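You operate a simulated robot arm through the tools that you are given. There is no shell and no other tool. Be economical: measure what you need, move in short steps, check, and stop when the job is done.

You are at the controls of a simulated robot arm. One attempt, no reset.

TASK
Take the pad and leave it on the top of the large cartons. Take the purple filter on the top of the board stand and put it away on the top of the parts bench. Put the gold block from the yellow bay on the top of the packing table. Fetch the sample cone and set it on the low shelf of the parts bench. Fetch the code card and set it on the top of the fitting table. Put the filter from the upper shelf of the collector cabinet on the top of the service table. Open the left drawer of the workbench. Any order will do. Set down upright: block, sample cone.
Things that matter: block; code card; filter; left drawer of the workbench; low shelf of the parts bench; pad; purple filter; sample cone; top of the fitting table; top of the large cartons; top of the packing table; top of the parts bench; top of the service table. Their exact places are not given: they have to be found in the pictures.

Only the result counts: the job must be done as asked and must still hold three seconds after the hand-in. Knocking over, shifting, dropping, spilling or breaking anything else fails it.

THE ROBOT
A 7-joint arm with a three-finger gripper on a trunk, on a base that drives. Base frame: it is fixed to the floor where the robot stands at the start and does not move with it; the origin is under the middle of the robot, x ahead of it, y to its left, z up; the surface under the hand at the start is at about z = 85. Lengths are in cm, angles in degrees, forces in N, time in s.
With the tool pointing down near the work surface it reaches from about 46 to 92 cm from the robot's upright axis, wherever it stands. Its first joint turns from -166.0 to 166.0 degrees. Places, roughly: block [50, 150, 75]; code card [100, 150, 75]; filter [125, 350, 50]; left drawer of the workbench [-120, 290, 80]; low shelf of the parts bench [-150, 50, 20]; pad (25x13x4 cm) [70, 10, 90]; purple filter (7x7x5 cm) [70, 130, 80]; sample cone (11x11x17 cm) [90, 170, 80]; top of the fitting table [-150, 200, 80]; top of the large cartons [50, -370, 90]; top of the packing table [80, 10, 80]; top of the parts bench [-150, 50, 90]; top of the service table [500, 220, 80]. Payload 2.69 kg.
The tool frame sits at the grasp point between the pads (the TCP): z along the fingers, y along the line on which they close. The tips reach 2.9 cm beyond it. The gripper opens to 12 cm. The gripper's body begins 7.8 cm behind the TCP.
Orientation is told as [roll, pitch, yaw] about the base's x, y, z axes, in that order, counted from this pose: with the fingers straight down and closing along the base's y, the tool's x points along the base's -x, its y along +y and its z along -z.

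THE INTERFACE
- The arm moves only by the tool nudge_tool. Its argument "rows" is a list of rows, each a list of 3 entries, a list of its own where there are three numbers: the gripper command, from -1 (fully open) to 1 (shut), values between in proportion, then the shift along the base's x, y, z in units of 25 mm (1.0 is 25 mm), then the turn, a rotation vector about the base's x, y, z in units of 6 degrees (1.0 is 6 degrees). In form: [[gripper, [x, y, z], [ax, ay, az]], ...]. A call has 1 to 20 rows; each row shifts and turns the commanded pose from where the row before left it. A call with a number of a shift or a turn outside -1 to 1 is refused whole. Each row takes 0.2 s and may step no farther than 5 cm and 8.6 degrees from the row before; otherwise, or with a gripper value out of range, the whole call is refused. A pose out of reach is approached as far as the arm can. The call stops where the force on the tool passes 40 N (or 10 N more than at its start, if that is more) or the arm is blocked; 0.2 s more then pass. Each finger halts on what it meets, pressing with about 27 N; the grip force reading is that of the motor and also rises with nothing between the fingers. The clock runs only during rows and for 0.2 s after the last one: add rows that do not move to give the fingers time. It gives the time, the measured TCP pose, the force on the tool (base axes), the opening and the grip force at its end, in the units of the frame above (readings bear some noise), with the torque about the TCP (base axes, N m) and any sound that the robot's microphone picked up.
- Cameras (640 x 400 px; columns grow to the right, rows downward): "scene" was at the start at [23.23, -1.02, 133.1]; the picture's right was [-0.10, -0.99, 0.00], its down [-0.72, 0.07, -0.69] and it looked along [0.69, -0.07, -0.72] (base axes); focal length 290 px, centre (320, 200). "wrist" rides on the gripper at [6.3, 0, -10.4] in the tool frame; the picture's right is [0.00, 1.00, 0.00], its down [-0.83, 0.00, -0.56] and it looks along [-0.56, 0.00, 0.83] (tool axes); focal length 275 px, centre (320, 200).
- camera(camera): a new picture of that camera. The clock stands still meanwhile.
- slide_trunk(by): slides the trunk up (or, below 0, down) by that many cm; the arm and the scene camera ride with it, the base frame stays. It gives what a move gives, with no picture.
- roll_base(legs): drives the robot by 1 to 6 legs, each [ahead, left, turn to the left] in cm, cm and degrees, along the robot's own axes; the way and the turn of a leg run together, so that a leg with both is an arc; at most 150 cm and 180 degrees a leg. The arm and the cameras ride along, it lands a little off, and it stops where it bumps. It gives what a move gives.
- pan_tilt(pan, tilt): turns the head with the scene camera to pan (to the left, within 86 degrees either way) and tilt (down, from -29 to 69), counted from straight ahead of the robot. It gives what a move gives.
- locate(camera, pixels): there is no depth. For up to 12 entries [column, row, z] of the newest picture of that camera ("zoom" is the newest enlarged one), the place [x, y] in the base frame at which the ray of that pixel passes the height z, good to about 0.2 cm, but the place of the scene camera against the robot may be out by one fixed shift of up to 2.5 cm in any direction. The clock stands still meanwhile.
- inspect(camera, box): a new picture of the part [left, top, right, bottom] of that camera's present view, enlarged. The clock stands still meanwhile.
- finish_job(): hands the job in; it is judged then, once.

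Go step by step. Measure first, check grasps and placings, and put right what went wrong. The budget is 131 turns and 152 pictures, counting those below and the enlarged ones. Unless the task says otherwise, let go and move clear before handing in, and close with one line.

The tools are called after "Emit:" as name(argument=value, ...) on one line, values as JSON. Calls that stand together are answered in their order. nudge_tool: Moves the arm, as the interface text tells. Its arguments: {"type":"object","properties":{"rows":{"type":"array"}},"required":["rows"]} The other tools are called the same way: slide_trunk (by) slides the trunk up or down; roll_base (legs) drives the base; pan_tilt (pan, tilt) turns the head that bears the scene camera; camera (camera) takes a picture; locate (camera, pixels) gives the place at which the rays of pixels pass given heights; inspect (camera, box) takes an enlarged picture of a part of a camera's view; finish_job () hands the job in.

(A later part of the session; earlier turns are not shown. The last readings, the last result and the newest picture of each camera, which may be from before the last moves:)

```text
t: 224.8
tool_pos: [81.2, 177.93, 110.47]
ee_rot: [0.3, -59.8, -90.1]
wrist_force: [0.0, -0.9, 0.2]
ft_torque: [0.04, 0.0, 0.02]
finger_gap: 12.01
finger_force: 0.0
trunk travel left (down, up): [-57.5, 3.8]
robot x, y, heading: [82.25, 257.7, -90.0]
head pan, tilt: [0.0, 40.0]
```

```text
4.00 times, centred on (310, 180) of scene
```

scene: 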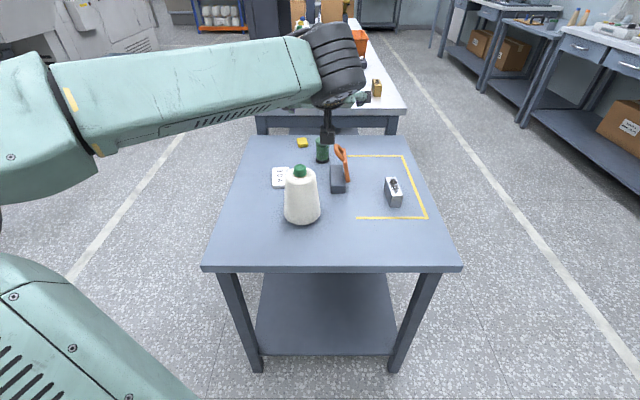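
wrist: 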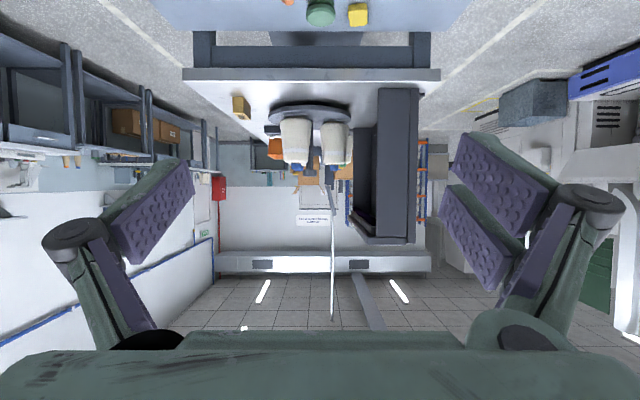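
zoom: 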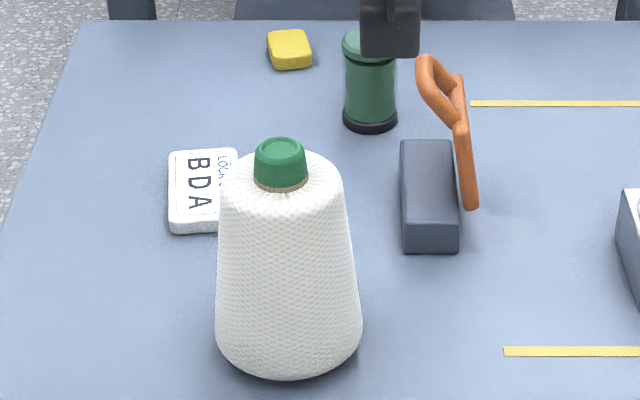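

Cone axis ≈ (87.2,170). Move the hand to x=87, y≈186, z≈92 and view it with the wrist camera.

Emit:
nudge_tool(rows=[[-1, [0.8, 0.8, 0], [0, 0, 0]], [-1, [0.8, 0.8, 0], [0, 0, 0]], [-1, [0.72, 0.8, -0.5], [0, 0, 0]], [-1, [0, 0.8, -1], [0, 0, 0]], [-1, [0, 0, -1], [0, 0, 0]], [-1, [0, 0, -1], [0, 0, 0]], [-1, [0, 0, -1], [0, 0, 0]], [-1, [0, 0, -1], [0, 0, 0]], [-1, [0, 0, -1], [0, 0, 0]], [-1, [0, 0, 0], [0, 0, 0]]])

Emit:
camera(camera="wrist")

Emit:
camera(camera="scene")

```text
t: 227.0
tool_pos: [87.12, 186.1, 94.29]
ee_rot: [0.4, -59.8, -90.2]
wrist_force: [-1.1, -0.5, -0.2]
ft_torque: [0.03, -0.02, -0.03]
finger_gap: 12.01
finger_force: 0.0
trunk travel left (down, up): [-57.5, 3.8]
robot x, y, heading: [82.42, 257.52, -89.9]
head pan, tilt: [0.0, 40.0]
```

```text
87 pictures are left
```

wrist: 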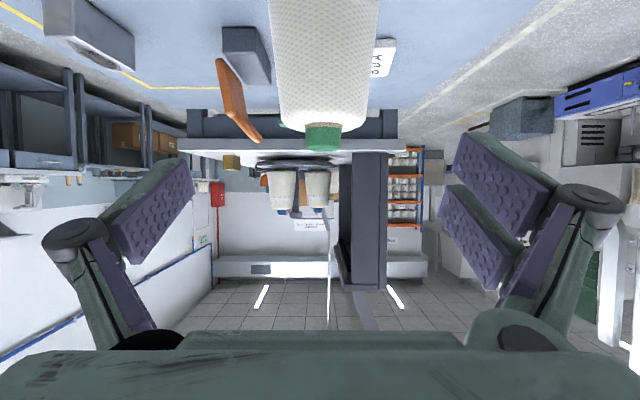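

```text
86 pictures are left
```

scene: 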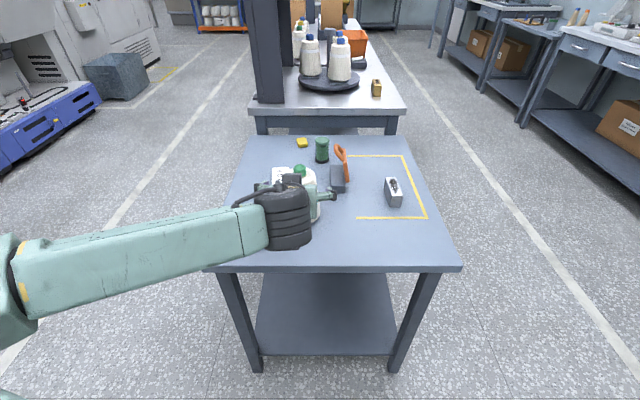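

Cone is centred within 0.4 cm. Lower to z≈84.5, then check before advancing.

Emit:
nudge_tool(rows=[[-1, [0.14, 0, -1], [0, 0, 0]], [-1, [0, 0, -1], [0, 0, 0]], [-1, [0, 0, -1], [0, 0, 0]], [-1, [0, 0, -0.9], [0, 0, 0]], [-1, [0, -1, 0], [0, 0, 0]], [-1, [0, 0, 0], [0, 0, 0]]])

Emit:
camera(camera="wrist")

```text
t: 228.4
tool_pos: [87.42, 183.57, 84.47]
ee_rot: [0.3, -59.8, -90.2]
wrist_force: [0.4, -0.8, 0.2]
ft_torque: [-0.03, 0.01, 0.03]
finger_gap: 12.0
finger_force: 0.0
trunk travel left (down, up): [-57.5, 3.8]
robot x, y, heading: [82.4, 257.65, -90.0]
head pan, tilt: [0.0, 40.0]
```

```text
85 pictures are left
```

wrist: 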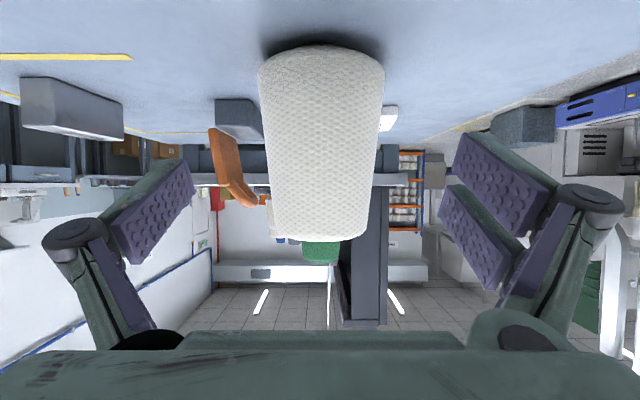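

Well centred; axis y≈171.3. Advance and close.

Emit:
nudge_tool(rows=[[-1, [0, -1, 0], [0, 0, 0]], [-1, [0, -1, 0], [0, 0, 0]], [-1, [0, -1, 0], [0, 0, 0]], [-1, [0, -1, 0], [0, 0, 0]], [-1, [0, -0.9, 0], [0, 0, 0]], [-1, [0, 0, 0], [0, 0, 0]], [1, [0, 0, 0], [0, 0, 0]], [1, [0, 0, 0], [0, 0, 0]], [1, [0, 0, 0], [0, 0, 0]], [1, [0, 0, 0], [0, 0, 0]]])

Emit:
camera(camera="wrist")

Emit:
inspect(camera="scene", box=[230, 130, 390, 230])

```text
t: 230.6
tool_pos: [87.55, 171.32, 84.34]
ee_rot: [0.3, -59.8, -90.1]
wrist_force: [2.6, -0.3, 1.2]
ft_torque: [0.0, -0.38, -0.04]
finger_gap: 8.96
finger_force: 27.4
trunk travel left (down, up): [-57.5, 3.8]
robot x, y, heading: [82.43, 257.46, -89.9]
head pan, tilt: [0.0, 40.0]
```

```text
84 pictures are left
```

wrist: 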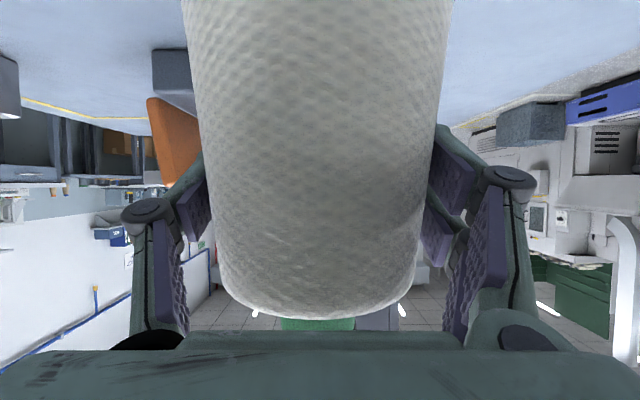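

```text
4.00 times, centred on (310, 180) of scene
```

zoom: 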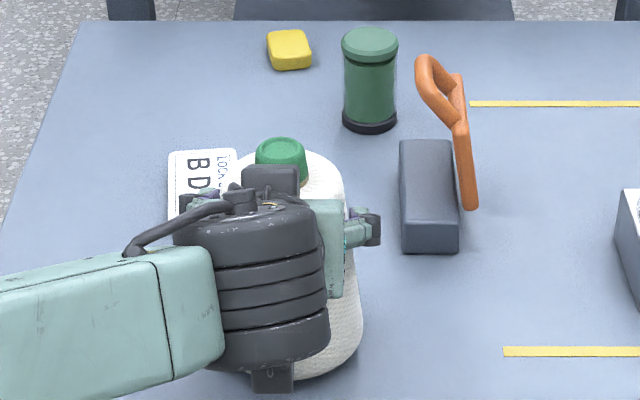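

Gripped at 8.96 cm. Lift straight up and check for slip.

Emit:
nudge_tool(rows=[[1, [0, 0, 0.3], [0, 0, 0]], [1, [0, 0, 0.7], [0, 0, 0]], [1, [0, 0, 0.8], [0, 0, 0]], [1, [0, 0, 0.8], [0, 0, 0]], [1, [0, 0, 0.8], [0, 0, 0]], [1, [0, 0, 0.8], [0, 0, 0]], [1, [0, 0, 0], [0, 0, 0]]])

Emit:
camera(camera="wrist")

Emit:
inspect(camera="scene", box=[200, 100, 440, 270])

```text
t: 232.2
tool_pos: [87.39, 171.17, 94.87]
ee_rot: [0.3, -59.8, -90.1]
wrist_force: [0.0, 0.0, -3.7]
ft_torque: [-0.02, 0.01, 0.0]
finger_gap: 8.9
finger_force: 26.9
trunk travel left (down, up): [-57.5, 3.8]
robot x, y, heading: [82.2, 257.65, -90.2]
head pan, tilt: [0.0, 40.0]
```

```text
82 pictures are left
```

wrist: 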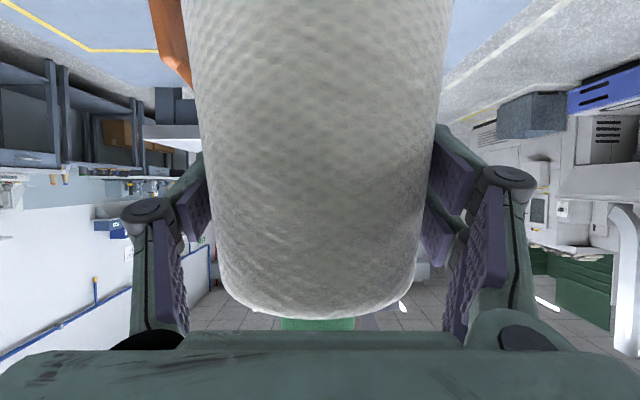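

```text
2.35 times, centred on (320, 185) of scene
```

zoom: 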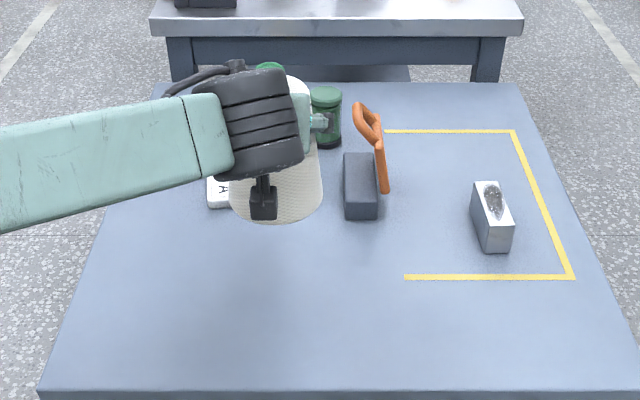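

Cone held firmly. Raise and retract, then drive: strafe right to x≈-12, forward to y≈60, and turn right toward the parts bench.

Emit:
nudge_tool(rows=[[1, [0, 0, 0.8], [0, 0, 0]], [1, [0, 0, 0.8], [0, 0, 0]], [1, [0, 0.5, 0.8], [0, 0, 0]], [1, [-0.5, 0.7, 0.8], [0, 0, 0]], [1, [-0.8, 0.8, 0.8], [0, 0, 0]], [1, [-0.8, 0.8, 0], [0, 0, 0]], [1, [0, 0, 0], [0, 0, 0]]])

Emit:
roll_base(legs=[[0, -94, 0], [100, 0, 0], [95, 0, 0], [0, 0, -90]])

Emit:
pan_tilt(pan=0, tilt=40)

Emit:
camera(camera="scene")

```text
t: 233.8
tool_pos: [82.07, 178.26, 104.86]
ee_rot: [0.3, -59.7, -90.1]
wrist_force: [-0.3, 0.3, -3.6]
ft_torque: [0.0, -0.01, 0.01]
finger_gap: 8.91
finger_force: 27.3
trunk travel left (down, up): [-57.5, 3.8]
robot x, y, heading: [82.29, 257.79, -90.1]
head pan, tilt: [0.0, 40.0]
```

```text
t: 254.7
tool_pos: [-90.98, 61.58, 104.79]
ee_rot: [0.3, -59.8, -179.8]
wrist_force: [-0.9, 0.0, -3.0]
ft_torque: [0.01, 0.02, -0.02]
finger_gap: 8.92
finger_force: 26.8
trunk travel left (down, up): [-57.5, 3.8]
robot x, y, heading: [-11.36, 62.26, -179.6]
head pan, tilt: [0.0, 40.0]
```

```text
t: 255.3
tool_pos: [-90.92, 61.73, 104.87]
ee_rot: [0.2, -59.7, -179.6]
wrist_force: [-0.2, 0.3, -3.4]
ft_torque: [0.0, 0.0, 0.02]
finger_gap: 8.89
finger_force: 26.7
trunk travel left (down, up): [-57.5, 3.8]
robot x, y, heading: [-11.55, 62.04, -179.6]
head pan, tilt: [0.0, 40.0]
```

```text
80 pictures are left
```

scene: 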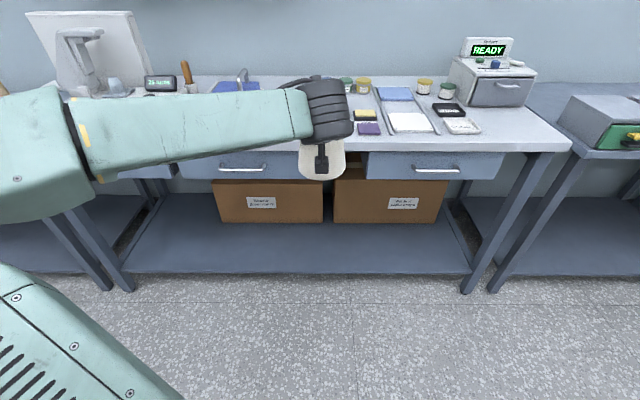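

Emit:
locate(camera="scene", pixels=[[470, 293, 0], [128, 291, 0], [320, 273, 20], [320, 273, 15], [320, 224, 20], [200, 273, 20], [440, 270, 20], [300, 224, 20], [320, 150, 85], [240, 172, 75], [405, 180, 70]])

```text
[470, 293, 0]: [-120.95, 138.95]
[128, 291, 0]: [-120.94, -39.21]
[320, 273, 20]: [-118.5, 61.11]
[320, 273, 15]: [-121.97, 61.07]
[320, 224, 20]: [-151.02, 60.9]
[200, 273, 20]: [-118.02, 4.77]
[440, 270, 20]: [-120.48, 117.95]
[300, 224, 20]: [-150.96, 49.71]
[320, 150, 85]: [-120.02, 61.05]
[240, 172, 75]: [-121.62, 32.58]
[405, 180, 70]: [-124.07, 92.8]
```

Shelf front ≈ x -118, boxes ≈ -149, z ≈ 18. Lower the trunk fully here (clear of the bench) and then lower the arm.

Emit:
slide_trunk(by=-57)

Emit:
nudge_tool(rows=[[1, [0, 0, -0.6], [0, 0, 0]], [1, [0, 0, -0.8], [0, 0, 0]], [1, [0, 0, -0.8], [0, 0, 0]], [1, [0, 0, -0.8], [0, 0, 0]], [1, [0, 0, -0.8], [0, 0, 0]], [1, [0, 0, 0], [0, 0, 0]]])

Emit:
pan_tilt(pan=0, tilt=25)

Emit:
camera(camera="scene")

Emit:
camera(camera="wrist")

```text
refused: -57 is not a number from -40 to 40
```

```text
t: 256.7
tool_pos: [-90.84, 61.9, 95.31]
ee_rot: [0.3, -59.8, -179.7]
wrist_force: [0.5, 0.0, -2.1]
ft_torque: [0.0, 0.04, -0.02]
finger_gap: 8.9
finger_force: 27.2
trunk travel left (down, up): [-57.5, 3.8]
robot x, y, heading: [-11.12, 62.29, -179.6]
head pan, tilt: [0.0, 40.0]
```

```text
t: 257.5
tool_pos: [-91.05, 61.75, 95.33]
ee_rot: [0.3, -59.8, -179.8]
wrist_force: [-0.1, 0.0, -2.7]
ft_torque: [0.03, -0.01, -0.02]
finger_gap: 8.89
finger_force: 27.0
trunk travel left (down, up): [-57.5, 3.8]
robot x, y, heading: [-11.4, 62.28, -179.7]
head pan, tilt: [0.0, 25.0]
```

```text
79 pictures are left
```

scene: 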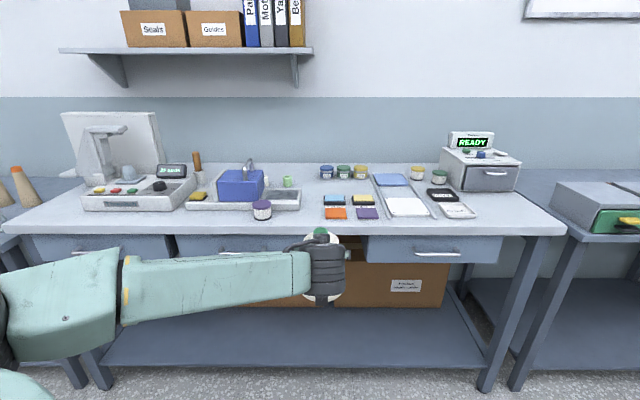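

```text
78 pictures are left
```

wrist: 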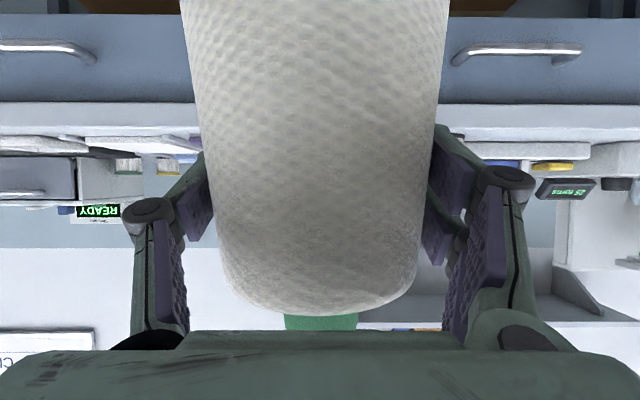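

Purple filter stands on the bench. Slide the trunk in two steps.

Emit:
slide_trunk(by=-40)

Emit:
slide_trunk(by=-17)

Emit:
pan_tilt(pan=0, tilt=25)

Emit:
camera(camera="scene")

Emit:
camera(camera="wrist")

```text
t: 261.3
tool_pos: [-90.98, 61.7, 55.36]
ee_rot: [0.3, -59.7, -179.7]
wrist_force: [-0.4, -0.1, -3.5]
ft_torque: [-0.01, 0.07, 0.01]
finger_gap: 8.87
finger_force: 27.2
trunk travel left (down, up): [-17.5, 43.8]
robot x, y, heading: [-11.68, 62.02, -179.9]
head pan, tilt: [0.0, 25.0]
```

```text
t: 263.4
tool_pos: [-90.86, 61.76, 46.32]
ee_rot: [0.5, -60.0, -179.7]
wrist_force: [0.5, 0.6, -2.9]
ft_torque: [0.04, 0.01, 0.02]
finger_gap: 8.86
finger_force: 27.3
trunk travel left (down, up): [-7.8, 53.5]
robot x, y, heading: [-11.46, 61.71, -179.4]
head pan, tilt: [0.0, 25.0]
stopped: the arm was blocked; the commanded pose is now the measured one
```

```text
t: 264.0
tool_pos: [-90.88, 61.87, 46.48]
ee_rot: [0.5, -60.1, -180.1]
wrist_force: [-0.1, 0.1, -3.1]
ft_torque: [-0.02, -0.02, 0.0]
finger_gap: 8.85
finger_force: 27.0
trunk travel left (down, up): [-7.8, 53.5]
robot x, y, heading: [-11.7, 62.01, -179.5]
head pan, tilt: [0.0, 25.0]
```

```text
77 pictures are left
```

scene: 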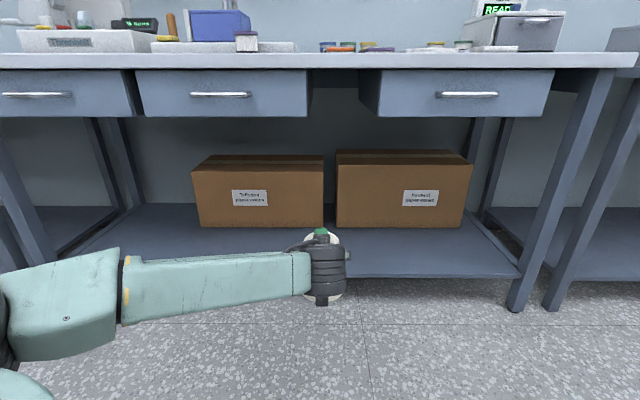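

```text
76 pictures are left
```

wrist: 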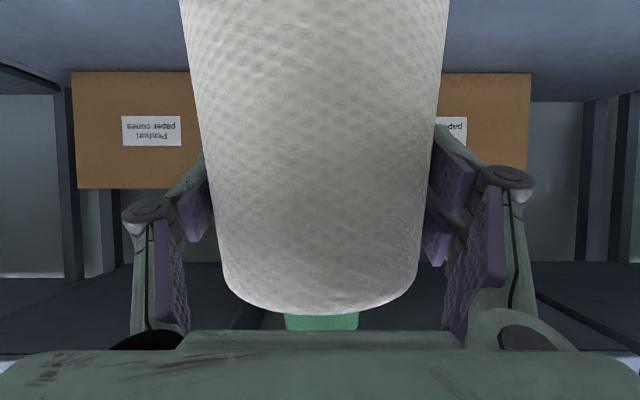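

The arm got blocked low (probably the elbow against the base). Raise the trunk 5, extend the arm forward and lower with the arm instead.

Emit:
slide_trunk(by=5)

Emit:
nudge_tool(rows=[[1, [-0.8, 0, 0], [0, 0, 0]], [1, [-0.8, 0, 0], [0, 0, 0]], [1, [-0.8, 0, 0], [0, 0, 0]], [1, [-0.8, 0, 0], [0, 0, 0]], [1, [0, 0, -0.6], [0, 0, 0]], [1, [0, 0, -0.8], [0, 0, 0]], [1, [0, 0, -0.8], [0, 0, 0]], [1, [0, 0, -0.8], [0, 0, 0]], [1, [0, 0, -0.8], [0, 0, 0]], [1, [0, 0, -0.8], [0, 0, 0]], [1, [0, 0, 0], [0, 0, 0]]])

Emit:
camera(camera="scene")

```text
t: 265.0
tool_pos: [-91.05, 61.76, 50.74]
ee_rot: [0.4, -59.7, -179.9]
wrist_force: [0.4, 0.2, -3.6]
ft_torque: [0.02, 0.0, 0.05]
finger_gap: 8.83
finger_force: 27.7
trunk travel left (down, up): [-12.8, 48.5]
robot x, y, heading: [-11.19, 62.27, -179.5]
head pan, tilt: [0.0, 25.0]
```

```text
t: 267.4
tool_pos: [-98.9, 61.8, 39.17]
ee_rot: [0.4, -59.7, -179.9]
wrist_force: [0.2, -0.5, -3.6]
ft_torque: [0.01, 0.02, -0.01]
finger_gap: 8.84
finger_force: 27.2
trunk travel left (down, up): [-12.8, 48.5]
robot x, y, heading: [-11.85, 62.31, -179.4]
head pan, tilt: [0.0, 25.0]
```

```text
75 pictures are left
```

scene: 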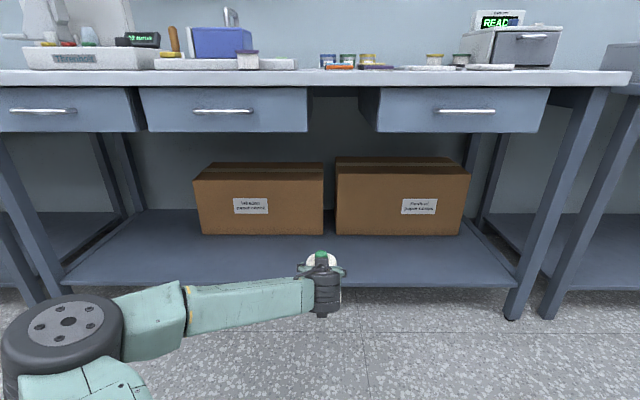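

Works. Lower 4 cm more, then drive ahead 34 cm to bring the cone over the shelf.

Emit:
nudge_tool(rows=[[1, [0, 0, -0.8], [0, 0, 0]], [1, [0, 0, -0.6], [0, 0, 0]], [1, [0, 0, 0], [0, 0, 0]]])

Emit:
locate(camera="scene", pixels=[[230, 285, 20], [230, 285, 15], [500, 285, 20], [260, 235, 20], [320, 310, 30], [65, 370, 50], [80, 285, 20]])

Emit:
roll_base(legs=[[20, 0, 0]])

Emit:
camera(camera="scene")

Emit:
camera(camera="wrist")

```text
t: 268.2
tool_pos: [-99.01, 61.86, 35.57]
ee_rot: [0.4, -59.6, -179.8]
wrist_force: [0.2, 0.5, -3.7]
ft_torque: [0.02, 0.05, 0.02]
finger_gap: 8.84
finger_force: 26.7
trunk travel left (down, up): [-12.8, 48.5]
robot x, y, heading: [-11.59, 62.27, -179.5]
head pan, tilt: [0.0, 25.0]
```

```text
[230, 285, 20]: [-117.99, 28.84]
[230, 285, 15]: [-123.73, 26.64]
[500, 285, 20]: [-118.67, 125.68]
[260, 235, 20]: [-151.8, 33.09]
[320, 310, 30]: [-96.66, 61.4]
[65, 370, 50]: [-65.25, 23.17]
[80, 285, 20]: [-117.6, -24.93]
```

```text
t: 269.8
tool_pos: [-118.85, 61.65, 35.72]
ee_rot: [0.3, -59.7, -179.9]
wrist_force: [-0.8, 0.5, -2.8]
ft_torque: [-0.03, 0.01, -0.02]
finger_gap: 8.82
finger_force: 26.7
trunk travel left (down, up): [-12.8, 48.5]
robot x, y, heading: [-31.41, 61.67, -179.7]
head pan, tilt: [0.0, 25.0]
```

```text
74 pictures are left
```

scene: 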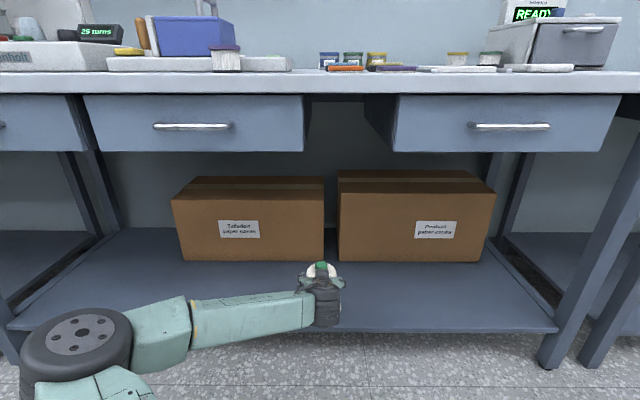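

```text
73 pictures are left
```

wrist: 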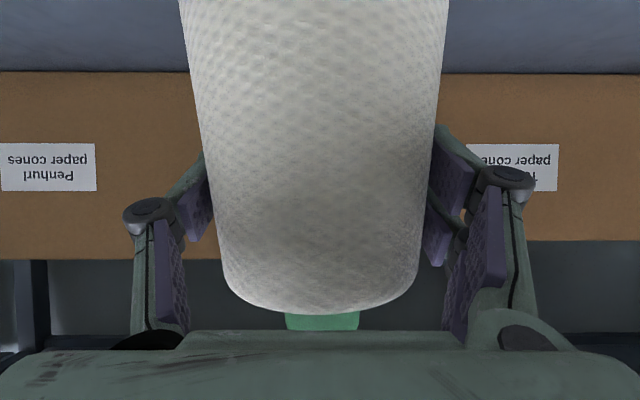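

Cone is about at the shelf edge. Go 10 cm further with the base and 3 cm with the arm.

Emit:
roll_base(legs=[[10, 0, 0]])

Emit:
nudge_tool(rows=[[1, [-0.6, 0, 0], [0, 0, 0]], [1, [-0.6, 0, 0], [0, 0, 0]], [1, [0, 0, -0.5], [0, 0, 0]], [1, [0, 0, -0.5], [0, 0, 0]], [1, [0, 0, 0], [0, 0, 0]]])

Emit:
camera(camera="scene")

```text
t: 270.9
tool_pos: [-128.76, 61.73, 35.8]
ee_rot: [0.4, -59.7, -180.0]
wrist_force: [-0.2, 0.6, -3.5]
ft_torque: [0.0, 0.04, 0.04]
finger_gap: 8.85
finger_force: 27.2
trunk travel left (down, up): [-12.8, 48.5]
robot x, y, heading: [-40.96, 61.91, -179.6]
head pan, tilt: [0.0, 25.0]
```

```text
t: 272.1
tool_pos: [-131.76, 61.89, 33.29]
ee_rot: [0.3, -59.8, -179.9]
wrist_force: [-0.2, 0.6, -3.3]
ft_torque: [-0.01, 0.01, -0.02]
finger_gap: 8.85
finger_force: 26.8
trunk travel left (down, up): [-12.8, 48.5]
robot x, y, heading: [-41.46, 61.94, -179.5]
head pan, tilt: [0.0, 25.0]
```

```text
72 pictures are left
```

scene: 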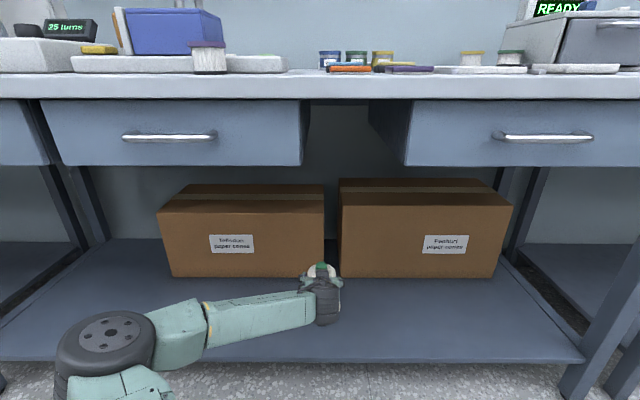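

Lower gently until contact.

Emit:
nudge_tool(rows=[[1, [0, 0, -0.5], [0, 0, 0]], [1, [0, 0, -0.3], [0, 0, 0]], [1, [0, 0, -0.2], [0, 0, 0]], [1, [0, 0, 0], [0, 0, 0]]])

Emit:
nudge_tool(rows=[[1, [0, 0, -0.15], [0, 0, 0]], [1, [0, 0, -0.15], [0, 0, 0]], [1, [0, 0, 0], [0, 0, 0]]])

Emit:
inspect(camera="scene", box=[220, 220, 420, 380])

```text
t: 273.1
tool_pos: [-131.63, 61.7, 30.71]
ee_rot: [0.4, -59.6, -179.9]
wrist_force: [1.2, 0.5, -2.4]
ft_torque: [0.0, 0.0, 0.0]
finger_gap: 8.86
finger_force: 27.0
trunk travel left (down, up): [-12.8, 48.5]
robot x, y, heading: [-41.04, 61.87, -179.8]
head pan, tilt: [0.0, 25.0]
```

```text
t: 273.9
tool_pos: [-131.68, 61.86, 29.98]
ee_rot: [0.2, -59.7, -179.9]
wrist_force: [0.0, -1.3, -3.5]
ft_torque: [0.0, 0.0, -0.02]
finger_gap: 8.82
finger_force: 26.9
trunk travel left (down, up): [-12.8, 48.5]
robot x, y, heading: [-41.7, 61.82, -179.7]
head pan, tilt: [0.0, 25.0]
```

```text
2.50 times, centred on (320, 300) of scene
```

zoom: 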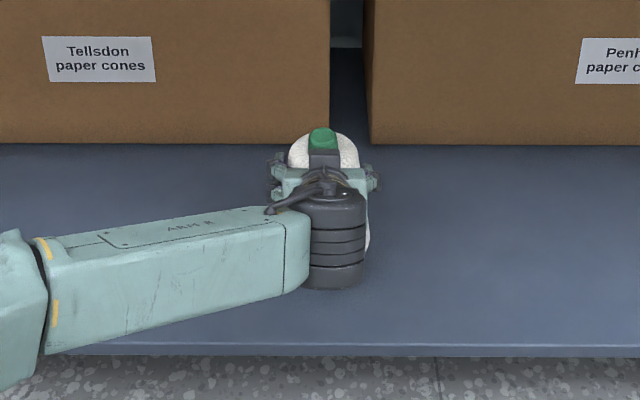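

Emit:
nudge_tool(rows=[[1, [0, 0, -0.15], [0, 0, 0]], [1, [0, 0, -0.15], [0, 0, 0]], [1, [0, 0, 0], [0, 0, 0]]])

Emit:
nudge_tool(rows=[[1, [0, 0, -0.12], [0, 0, 0]], [1, [0, 0, -0.12], [0, 0, 0]], [1, [0, 0, 0], [0, 0, 0]]])

```text
t: 274.7
tool_pos: [-131.74, 61.72, 29.19]
ee_rot: [0.4, -59.7, -179.9]
wrist_force: [-0.6, 0.2, -2.6]
ft_torque: [0.0, -0.01, 0.01]
finger_gap: 8.85
finger_force: 27.1
trunk travel left (down, up): [-12.8, 48.5]
robot x, y, heading: [-40.9, 61.84, -179.6]
head pan, tilt: [0.0, 25.0]
```

```text
t: 275.5
tool_pos: [-131.68, 61.74, 28.7]
ee_rot: [0.4, -59.9, -180.0]
wrist_force: [3.0, -0.3, 6.3]
ft_torque: [-0.34, -0.41, 0.11]
finger_gap: 8.83
finger_force: 26.8
trunk travel left (down, up): [-12.8, 48.5]
robot x, y, heading: [-41.17, 61.66, -179.7]
head pan, tilt: [0.0, 25.0]
```

Contact with the shelf. Open and back straight out.

Emit:
nudge_tool(rows=[[0.35, [0, 0, -0.04], [0, 0, 0]], [0, [0, 0, 0], [0, 0, 0]], [-0.5, [0, 0, 0], [0, 0, 0]], [-1, [0, 0, 0], [0, 0, 0]], [-1, [0, 0, 0], [0, 0, 0]], [-1, [0, 0, 0], [0, 0, 0]], [-1, [0.6, 0, 0], [0, 0, 0]], [-1, [0.6, 0, 0], [0, 0, 0]]])

Emit:
camera(camera="wrist")

```text
t: 277.3
tool_pos: [-129.69, 60.71, 29.14]
ee_rot: [0.5, -59.7, -179.9]
wrist_force: [0.7, 0.2, 0.1]
ft_torque: [-0.02, 0.01, -0.02]
finger_gap: 11.96
finger_force: 0.2
out of reach, approached as far as the arm can: row 7, 8
trunk travel left (down, up): [-12.8, 48.5]
robot x, y, heading: [-41.51, 62.08, -179.8]
head pan, tilt: [0.0, 25.0]
```

```text
70 pictures are left
```

wrist: 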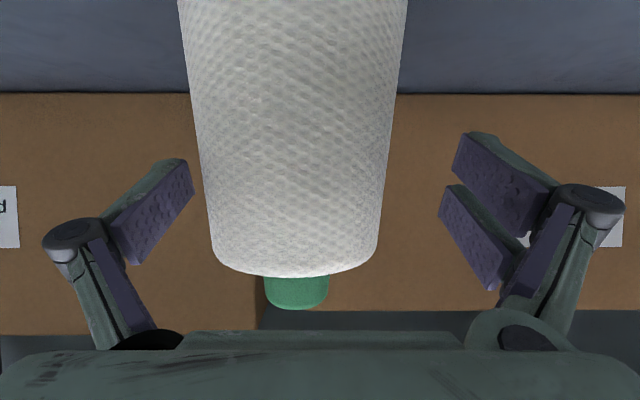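

The arm limit shifted me 1 cm sideways (cone centre at col 293). Recentre in +y before backing out.

Emit:
nudge_tool(rows=[[-1, [0, 0.25, 0], [0, 0, 0]], [-1, [0, 0.2, 0], [0, 0, 0]], [-1, [0, 0, 0], [0, 0, 0]]])

Emit:
camera(camera="wrist")

```text
t: 278.1
tool_pos: [-129.72, 61.91, 29.08]
ee_rot: [0.4, -59.8, -179.8]
wrist_force: [-0.3, 0.5, -0.7]
ft_torque: [0.02, 0.02, 0.01]
finger_gap: 11.99
finger_force: 0.2
trunk travel left (down, up): [-12.8, 48.5]
robot x, y, heading: [-41.36, 62.08, -179.5]
head pan, tilt: [0.0, 25.0]
```

```text
69 pictures are left
```

wrist: 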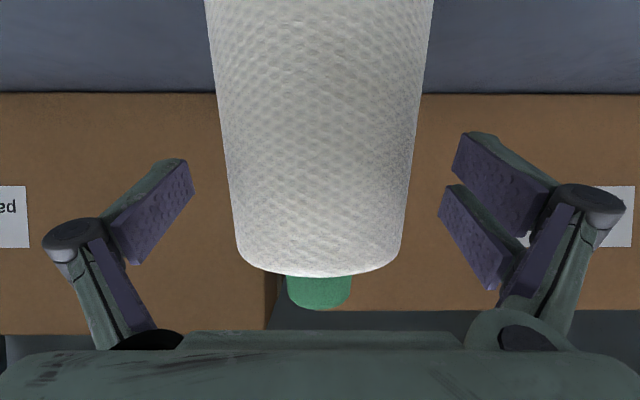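

Centred again. Back out with the base 30 cm and look.

Emit:
roll_base(legs=[[-32, 0, 0]])

Emit:
camera(camera="scene")

Emit:
camera(camera="wrist")

```text
t: 280.2
tool_pos: [-97.85, 62.29, 29.24]
ee_rot: [0.4, -59.7, 180.0]
wrist_force: [-0.2, 0.0, 0.0]
ft_torque: [-0.02, -0.02, 0.0]
finger_gap: 12.0
finger_force: 0.1
trunk travel left (down, up): [-12.8, 48.5]
robot x, y, heading: [-9.22, 62.38, -180.1]
head pan, tilt: [0.0, 25.0]
```

```text
68 pictures are left
```

scene: 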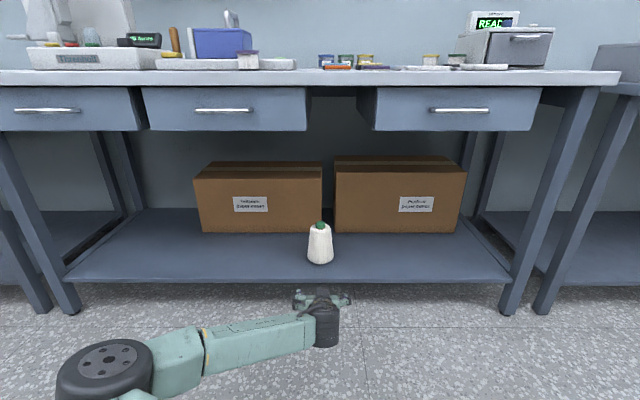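

```text
67 pictures are left
```

wrist: 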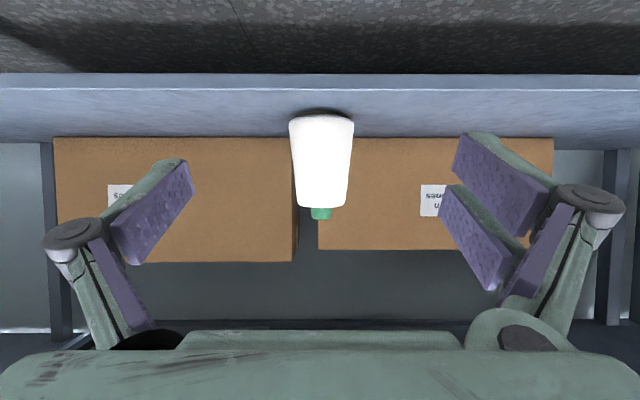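

Cone stands upright on the low shelf. Raise the trunk and bring the tool back to pointing down.

Emit:
slide_trunk(by=40)

Emit:
slide_trunk(by=8.4)

Emit:
nudge_tool(rows=[[-1, [0.4, 0, 1], [0, 0, 0]], [-1, [0.4, 0, 1], [0, 0, 0]], [-1, [0.4, 0, 1], [0, 0, 0]], [-1, [0.4, 0, 1], [0, 0, 0]], [-1, [0.4, 0, 1], [0, 0, 0]], [-1, [0.4, 0, 1], [0, -1, 0]], [-1, [0.5, 0, 1], [0, -1, 0]], [-1, [0.5, 0, 1], [0, -1, 0]], [-1, [0.5, 0, 1], [0, -1, 0]], [-1, [0.5, 0, 1], [0, -1, 0]], [-1, [0.5, 0, 0.5], [0, -1, 0]], [-1, [0.5, 0, 0.5], [0, -1, 0]], [-1, [0.5, 0, 0.2], [0, -1, 0]], [-1, [0.5, 0, 0], [0, -1, 0]], [-1, [0.5, 0, 0], [0, -1, 0]], [-1, [0, 0, 0], [0, 0, 0]]])

```text
t: 284.1
tool_pos: [-97.87, 62.37, 69.14]
ee_rot: [0.5, -59.7, 179.9]
wrist_force: [0.6, 0.0, -0.7]
ft_torque: [0.01, -0.01, 0.0]
finger_gap: 12.01
finger_force: 0.0
trunk travel left (down, up): [-52.8, 8.5]
robot x, y, heading: [-9.38, 62.15, -180.0]
head pan, tilt: [0.0, 25.0]
```

```text
t: 285.3
tool_pos: [-97.85, 62.34, 77.52]
ee_rot: [0.4, -59.7, 179.9]
wrist_force: [0.2, 1.0, 0.1]
ft_torque: [-0.04, 0.0, 0.01]
finger_gap: 12.01
finger_force: 0.0
trunk travel left (down, up): [-61.2, 0.1]
robot x, y, heading: [-9.23, 61.85, -180.0]
head pan, tilt: [0.0, 25.0]
```

```text
t: 288.7
tool_pos: [-80.6, 62.26, 105.67]
ee_rot: [0.3, 0.2, 179.9]
wrist_force: [0.3, 0.1, -1.0]
ft_torque: [-0.02, 0.02, 0.04]
finger_gap: 12.02
finger_force: 0.0
trunk travel left (down, up): [-61.2, 0.1]
robot x, y, heading: [-9.69, 62.32, -180.2]
head pan, tilt: [0.0, 25.0]
```

Now to the code card: turn left 90°, reverse to y≈236, and strafe left to x≈94.

Emit:
roll_base(legs=[[0, 0, 90], [-120, 0, 0], [-54, 0, 0], [0, 103, 0]])

Emit:
pan_tilt(pan=0, tilt=50)

Emit:
camera(camera="scene")

Emit:
camera(camera="wrist")

```text
t: 309.2
tool_pos: [92.32, 165.26, 105.53]
ee_rot: [0.4, 0.3, -89.7]
wrist_force: [-0.7, -0.6, -0.2]
ft_torque: [-0.05, 0.01, 0.02]
finger_gap: 12.0
finger_force: 0.1
trunk travel left (down, up): [-61.2, 0.1]
robot x, y, heading: [91.98, 236.37, -89.5]
head pan, tilt: [0.0, 25.0]
```

```text
t: 310.1
tool_pos: [92.37, 165.25, 105.62]
ee_rot: [0.3, 0.4, -89.6]
wrist_force: [0.0, -0.4, 0.5]
ft_torque: [0.04, 0.03, -0.01]
finger_gap: 12.0
finger_force: 0.0
trunk travel left (down, up): [-61.2, 0.1]
robot x, y, heading: [91.81, 236.56, -89.4]
head pan, tilt: [0.0, 50.0]
```

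```text
66 pictures are left
```

scene: 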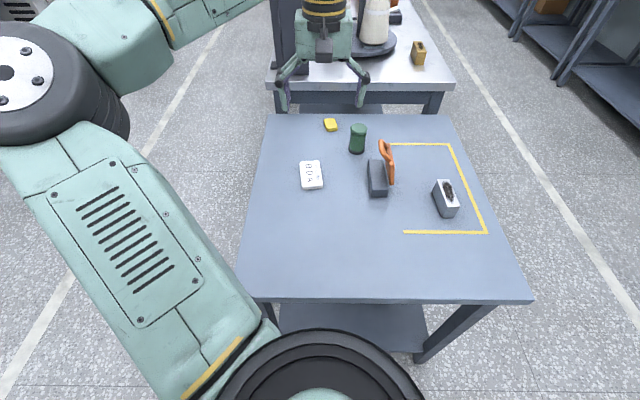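

```text
65 pictures are left
```

wrist: 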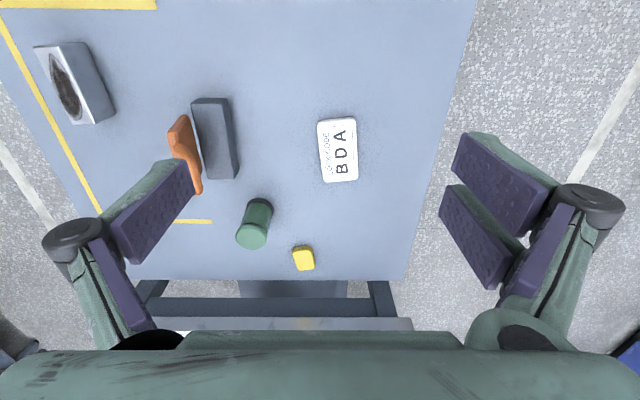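

Emit:
locate(camera="wrist", pixels=[[318, 121, 76], [354, 117, 76], [323, 183, 76], [358, 180, 76], [338, 150, 76], [229, 97, 79], [238, 178, 79], [255, 222, 80]])

```text
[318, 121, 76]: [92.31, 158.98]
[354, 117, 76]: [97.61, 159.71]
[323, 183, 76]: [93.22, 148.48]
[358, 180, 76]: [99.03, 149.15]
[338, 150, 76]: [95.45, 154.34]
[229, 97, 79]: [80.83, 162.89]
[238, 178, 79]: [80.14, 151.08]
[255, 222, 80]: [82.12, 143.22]
```

Card: 5.7×10.5 cm, centre (95.5,154.1), yawed ~6°. Move over it, rotate, descend to z≈82, and check.

Emit:
nudge_tool(rows=[[-0.4, [0.63, -1, 0], [0, 0, 1]], [-0.4, [0.63, -1, 0], [0, 0, 0]], [-0.4, [0, -1, -0.5], [0, 0, 0]], [-0.4, [0, -1, -1], [0, 0, 0]], [-0.4, [0, -0.45, -1], [0, 0, 0]], [-0.4, [0, 0, -1], [0, 0, 0]], [-0.4, [0, 0, -1], [0, 0, 0]], [-0.4, [0, 0, -1], [0, 0, 0]], [-0.4, [0, 0, -1], [0, 0, 0]], [-0.4, [0, 0, -1], [0, 0, 0]], [-0.4, [0, 0, -1], [0, 0, 0]], [-0.4, [0, 0, -1], [0, 0, 0]], [-0.4, [0, 0, 0], [0, 0, 0]]])

Emit:
camera(camera="wrist")

```text
t: 312.9
tool_pos: [95.45, 154.12, 81.73]
ee_rot: [0.3, 0.3, -83.5]
wrist_force: [-0.4, 1.2, 0.8]
ft_torque: [-0.02, 0.04, -0.01]
finger_gap: 8.4
finger_force: 0.1
trunk travel left (down, up): [-61.2, 0.1]
robot x, y, heading: [91.92, 236.27, -89.6]
head pan, tilt: [0.0, 50.0]
```

```text
64 pictures are left
```

wrist: 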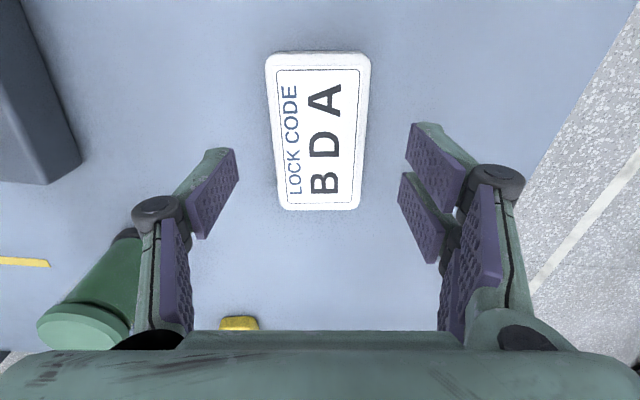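

Aligned. Down 3.5 cm and grip.

Emit:
nudge_tool(rows=[[-0.4, [0, 0, -0.8], [0, 0, 0]], [-0.4, [0, 0, -0.45], [0, 0, 0]], [-0.4, [0, 0, -0.12], [0, 0, 0]], [-0.4, [0, 0, 0], [0, 0, 0]]])

Emit:
nudge_tool(rows=[[1, [0, 0, 0], [0, 0, 0]], [1, [0, 0, 0], [0, 0, 0]], [1, [0, 0, 0], [0, 0, 0]], [1, [0, 0, 0], [0, 0, 0]], [1, [0, 0, 0], [0, 0, 0]]])

Emit:
camera(camera="wrist")

```text
t: 313.9
tool_pos: [95.53, 154.15, 78.47]
ee_rot: [0.3, 0.3, -83.5]
wrist_force: [0.2, -0.6, -0.3]
ft_torque: [0.01, -0.01, 0.0]
finger_gap: 8.41
finger_force: 0.1
trunk travel left (down, up): [-61.2, 0.1]
robot x, y, heading: [91.87, 236.4, -89.4]
head pan, tilt: [0.0, 50.0]
```

```text
t: 315.1
tool_pos: [95.49, 154.05, 78.47]
ee_rot: [0.3, 0.3, -83.7]
wrist_force: [0.4, 0.3, 0.1]
ft_torque: [-0.01, 0.03, 0.01]
finger_gap: 0.0
finger_force: 7.8
trunk travel left (down, up): [-61.2, 0.1]
robot x, y, heading: [92.07, 236.36, -89.3]
head pan, tilt: [0.0, 50.0]
```

```text
63 pictures are left
```

wrist: 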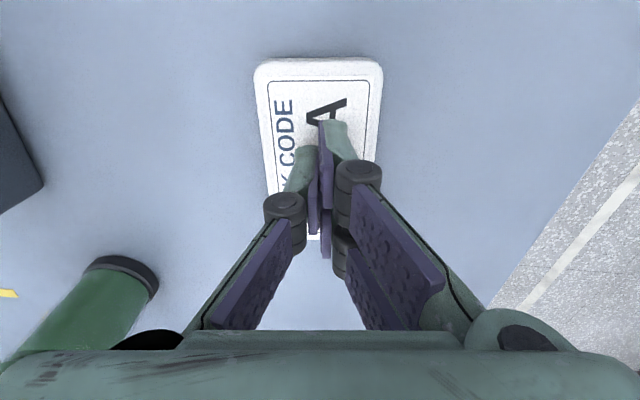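

Fingers closed just over the card; it's thinner. Rise, open, and go down to light table contact.

Emit:
nudge_tool(rows=[[1, [0, 0, 0.5], [0, 0, 0]], [-0.4, [0, 0, 0], [0, 0, 0]], [-0.4, [0, 0, 0], [0, 0, 0]], [-0.4, [0, 0, 0], [0, 0, 0]], [-0.4, [0, 0, 0], [0, 0, 0]], [-0.4, [0, 0, 0], [0, 0, 0]], [-0.4, [0, 0, -0.5], [0, 0, 0]], [-0.4, [0, 0, -0.15], [0, 0, 0]], [-0.4, [0, 0, 0], [0, 0, 0]]])

Emit:
nudge_tool(rows=[[-0.4, [0, 0, -0.08], [0, 0, 0]], [-0.4, [0, 0, -0.06], [0, 0, 0]], [-0.4, [0, 0, 0], [0, 0, 0]]])

```text
t: 317.1
tool_pos: [95.39, 154.13, 77.95]
ee_rot: [0.3, 0.3, -83.6]
wrist_force: [0.0, -0.5, 0.0]
ft_torque: [-0.02, 0.0, 0.0]
finger_gap: 8.41
finger_force: 0.0
trunk travel left (down, up): [-61.2, 0.1]
robot x, y, heading: [92.22, 236.48, -89.4]
head pan, tilt: [0.0, 50.0]
```

```text
t: 317.9
tool_pos: [95.4, 154.1, 77.7]
ee_rot: [0.2, 0.4, -83.5]
wrist_force: [0.0, -0.4, 0.4]
ft_torque: [-0.04, -0.01, 0.0]
finger_gap: 8.39
finger_force: 0.1
trunk travel left (down, up): [-61.2, 0.1]
robot x, y, heading: [92.05, 236.4, -89.3]
head pan, tilt: [0.0, 50.0]
```

Emit:
nudge_tool(rows=[[-0.4, [0, 0, -0.08], [0, 0, 0]], [-0.4, [0, 0, -0.06], [0, 0, 0]], [-0.4, [0, 0, 0], [0, 0, 0]]])

Emit:
nudge_tool(rows=[[1, [0, 0, 0], [0, 0, 0]], [1, [0, 0, 0], [0, 0, 0]], [1, [0, 0, 0], [0, 0, 0]], [1, [0, 0, 0], [0, 0, 0]], [1, [0, 0, 0], [0, 0, 0]]])

Emit:
camera(camera="wrist")

```text
t: 318.7
tool_pos: [95.3, 154.1, 77.3]
ee_rot: [0.3, 0.3, -83.6]
wrist_force: [0.4, 0.1, 0.7]
ft_torque: [0.0, 0.02, 0.0]
finger_gap: 8.38
finger_force: 0.0
trunk travel left (down, up): [-61.2, 0.1]
robot x, y, heading: [91.86, 236.27, -89.7]
head pan, tilt: [0.0, 50.0]
```

```text
t: 319.9
tool_pos: [95.37, 154.08, 77.39]
ee_rot: [0.3, 0.3, -83.7]
wrist_force: [-0.1, 0.7, 1.2]
ft_torque: [0.02, -0.01, -0.04]
finger_gap: 5.93
finger_force: 27.2
trunk travel left (down, up): [-61.2, 0.1]
robot x, y, heading: [92.09, 236.27, -89.5]
head pan, tilt: [0.0, 50.0]
```

```text
62 pictures are left
```

wrist: 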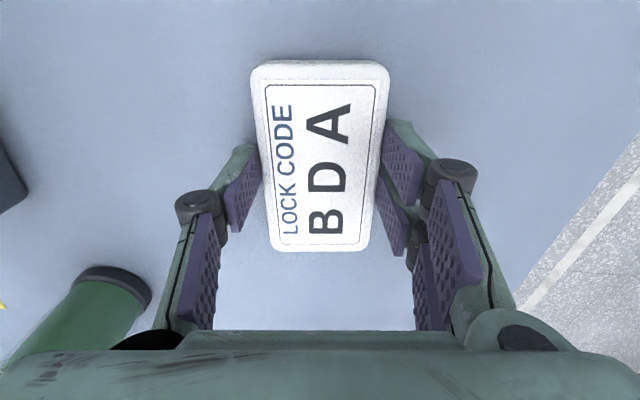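

Card gripped (5.93). Lift, retract, and drive to the fitting table.

Emit:
nudge_tool(rows=[[1, [0, 0, 0.4], [0, 0, 0]], [1, [0, 0, 1], [0, 0, 0]], [1, [0, 0, 1], [0, 0, 0]], [1, [0, 0, 1], [0, 0, 0]], [1, [0, 0, 1], [0, 0, 0]], [1, [0, 0, 1], [0, 0, 0]], [1, [0, 0, 1], [0, 0, 0]], [1, [0, 0, 1], [0, 0, 0]], [1, [0, 0, 1], [0, 0, 0]], [1, [-0.4, 1, 1], [0, 0, -1]], [1, [-0.4, 1, 1], [0, 0, 0]], [1, [-0.5, 1, 0.8], [0, 0, 0]], [1, [0, 1, 0], [0, 0, 0]], [1, [0, 1, 0], [0, 0, 0]], [1, [0, 0.6, 0], [0, 0, 0]], [1, [0, 0, 0], [0, 0, 0]]])

Emit:
camera(camera="wrist")

Emit:
roll_base(legs=[[0, -107, 0], [0, 0, -90.5], [0, 36, 0]])

Emit:
pan_tilt(pan=0, tilt=30)

Emit:
camera(camera="scene")

```text
t: 323.3
tool_pos: [92.17, 168.16, 105.24]
ee_rot: [0.3, 0.2, -89.6]
wrist_force: [0.7, 0.4, -1.6]
ft_torque: [0.0, 0.01, -0.01]
finger_gap: 5.92
finger_force: 26.7
trunk travel left (down, up): [-61.2, 0.1]
robot x, y, heading: [91.68, 236.74, -89.4]
head pan, tilt: [0.0, 50.0]
```

```text
61 pictures are left
```

wrist: 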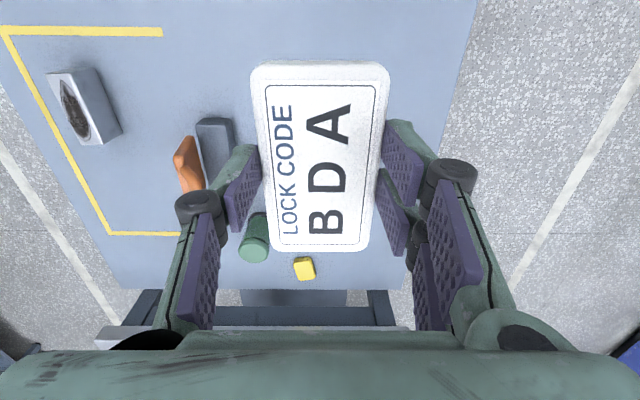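

```text
t: 338.9
tool_pos: [-83.21, 198.82, 105.37]
ee_rot: [0.3, 0.3, -179.4]
wrist_force: [0.3, -0.2, -0.4]
ft_torque: [-0.04, 0.02, -0.01]
finger_gap: 5.92
finger_force: 27.2
trunk travel left (down, up): [-61.2, 0.1]
robot x, y, heading: [-14.91, 199.57, -179.2]
head pan, tilt: [0.0, 50.0]
```

```text
t: 339.7
tool_pos: [-83.27, 198.91, 105.17]
ee_rot: [0.3, 0.3, -179.5]
wrist_force: [0.0, -0.8, -0.6]
ft_torque: [0.01, 0.0, -0.02]
finger_gap: 5.95
finger_force: 26.8
trunk travel left (down, up): [-61.2, 0.1]
robot x, y, heading: [-14.72, 199.63, -179.0]
head pan, tilt: [0.0, 30.0]
```

```text
60 pictures are left
```

scene: 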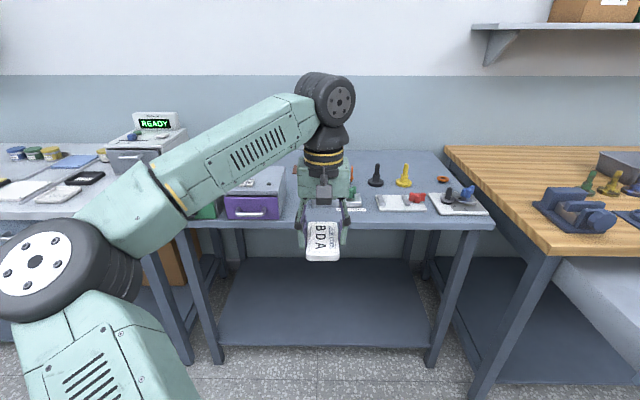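

Drive 30 cm ahead and view the fitting table from above.

Emit:
roll_base(legs=[[30, 0, -0.8]])

Emit:
camera(camera="wrist")

Emit:
camera(camera="scene")

```text
t: 341.7
tool_pos: [-113.22, 199.32, 105.22]
ee_rot: [0.2, 0.3, 179.9]
wrist_force: [0.1, -0.2, -1.4]
ft_torque: [-0.01, -0.01, 0.01]
finger_gap: 5.91
finger_force: 27.0
trunk travel left (down, up): [-61.2, 0.1]
robot x, y, heading: [-44.53, 199.35, -180.0]
head pan, tilt: [0.0, 30.0]
```

```text
59 pictures are left
```

wrist: 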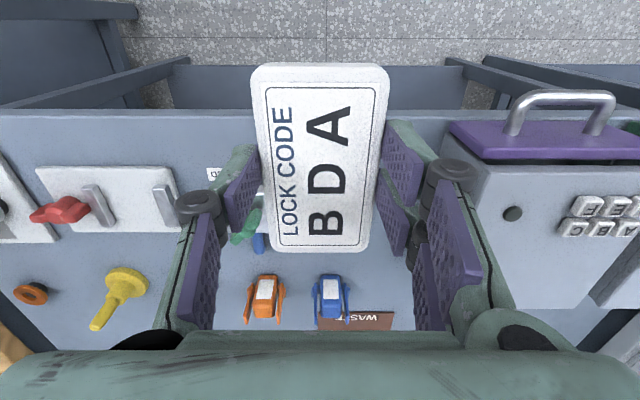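

```text
58 pictures are left
```

scene: 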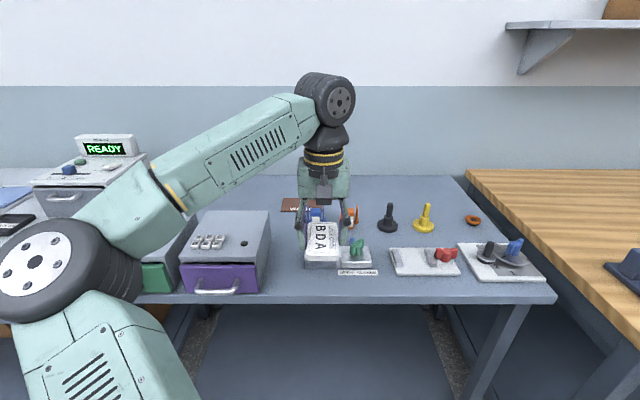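

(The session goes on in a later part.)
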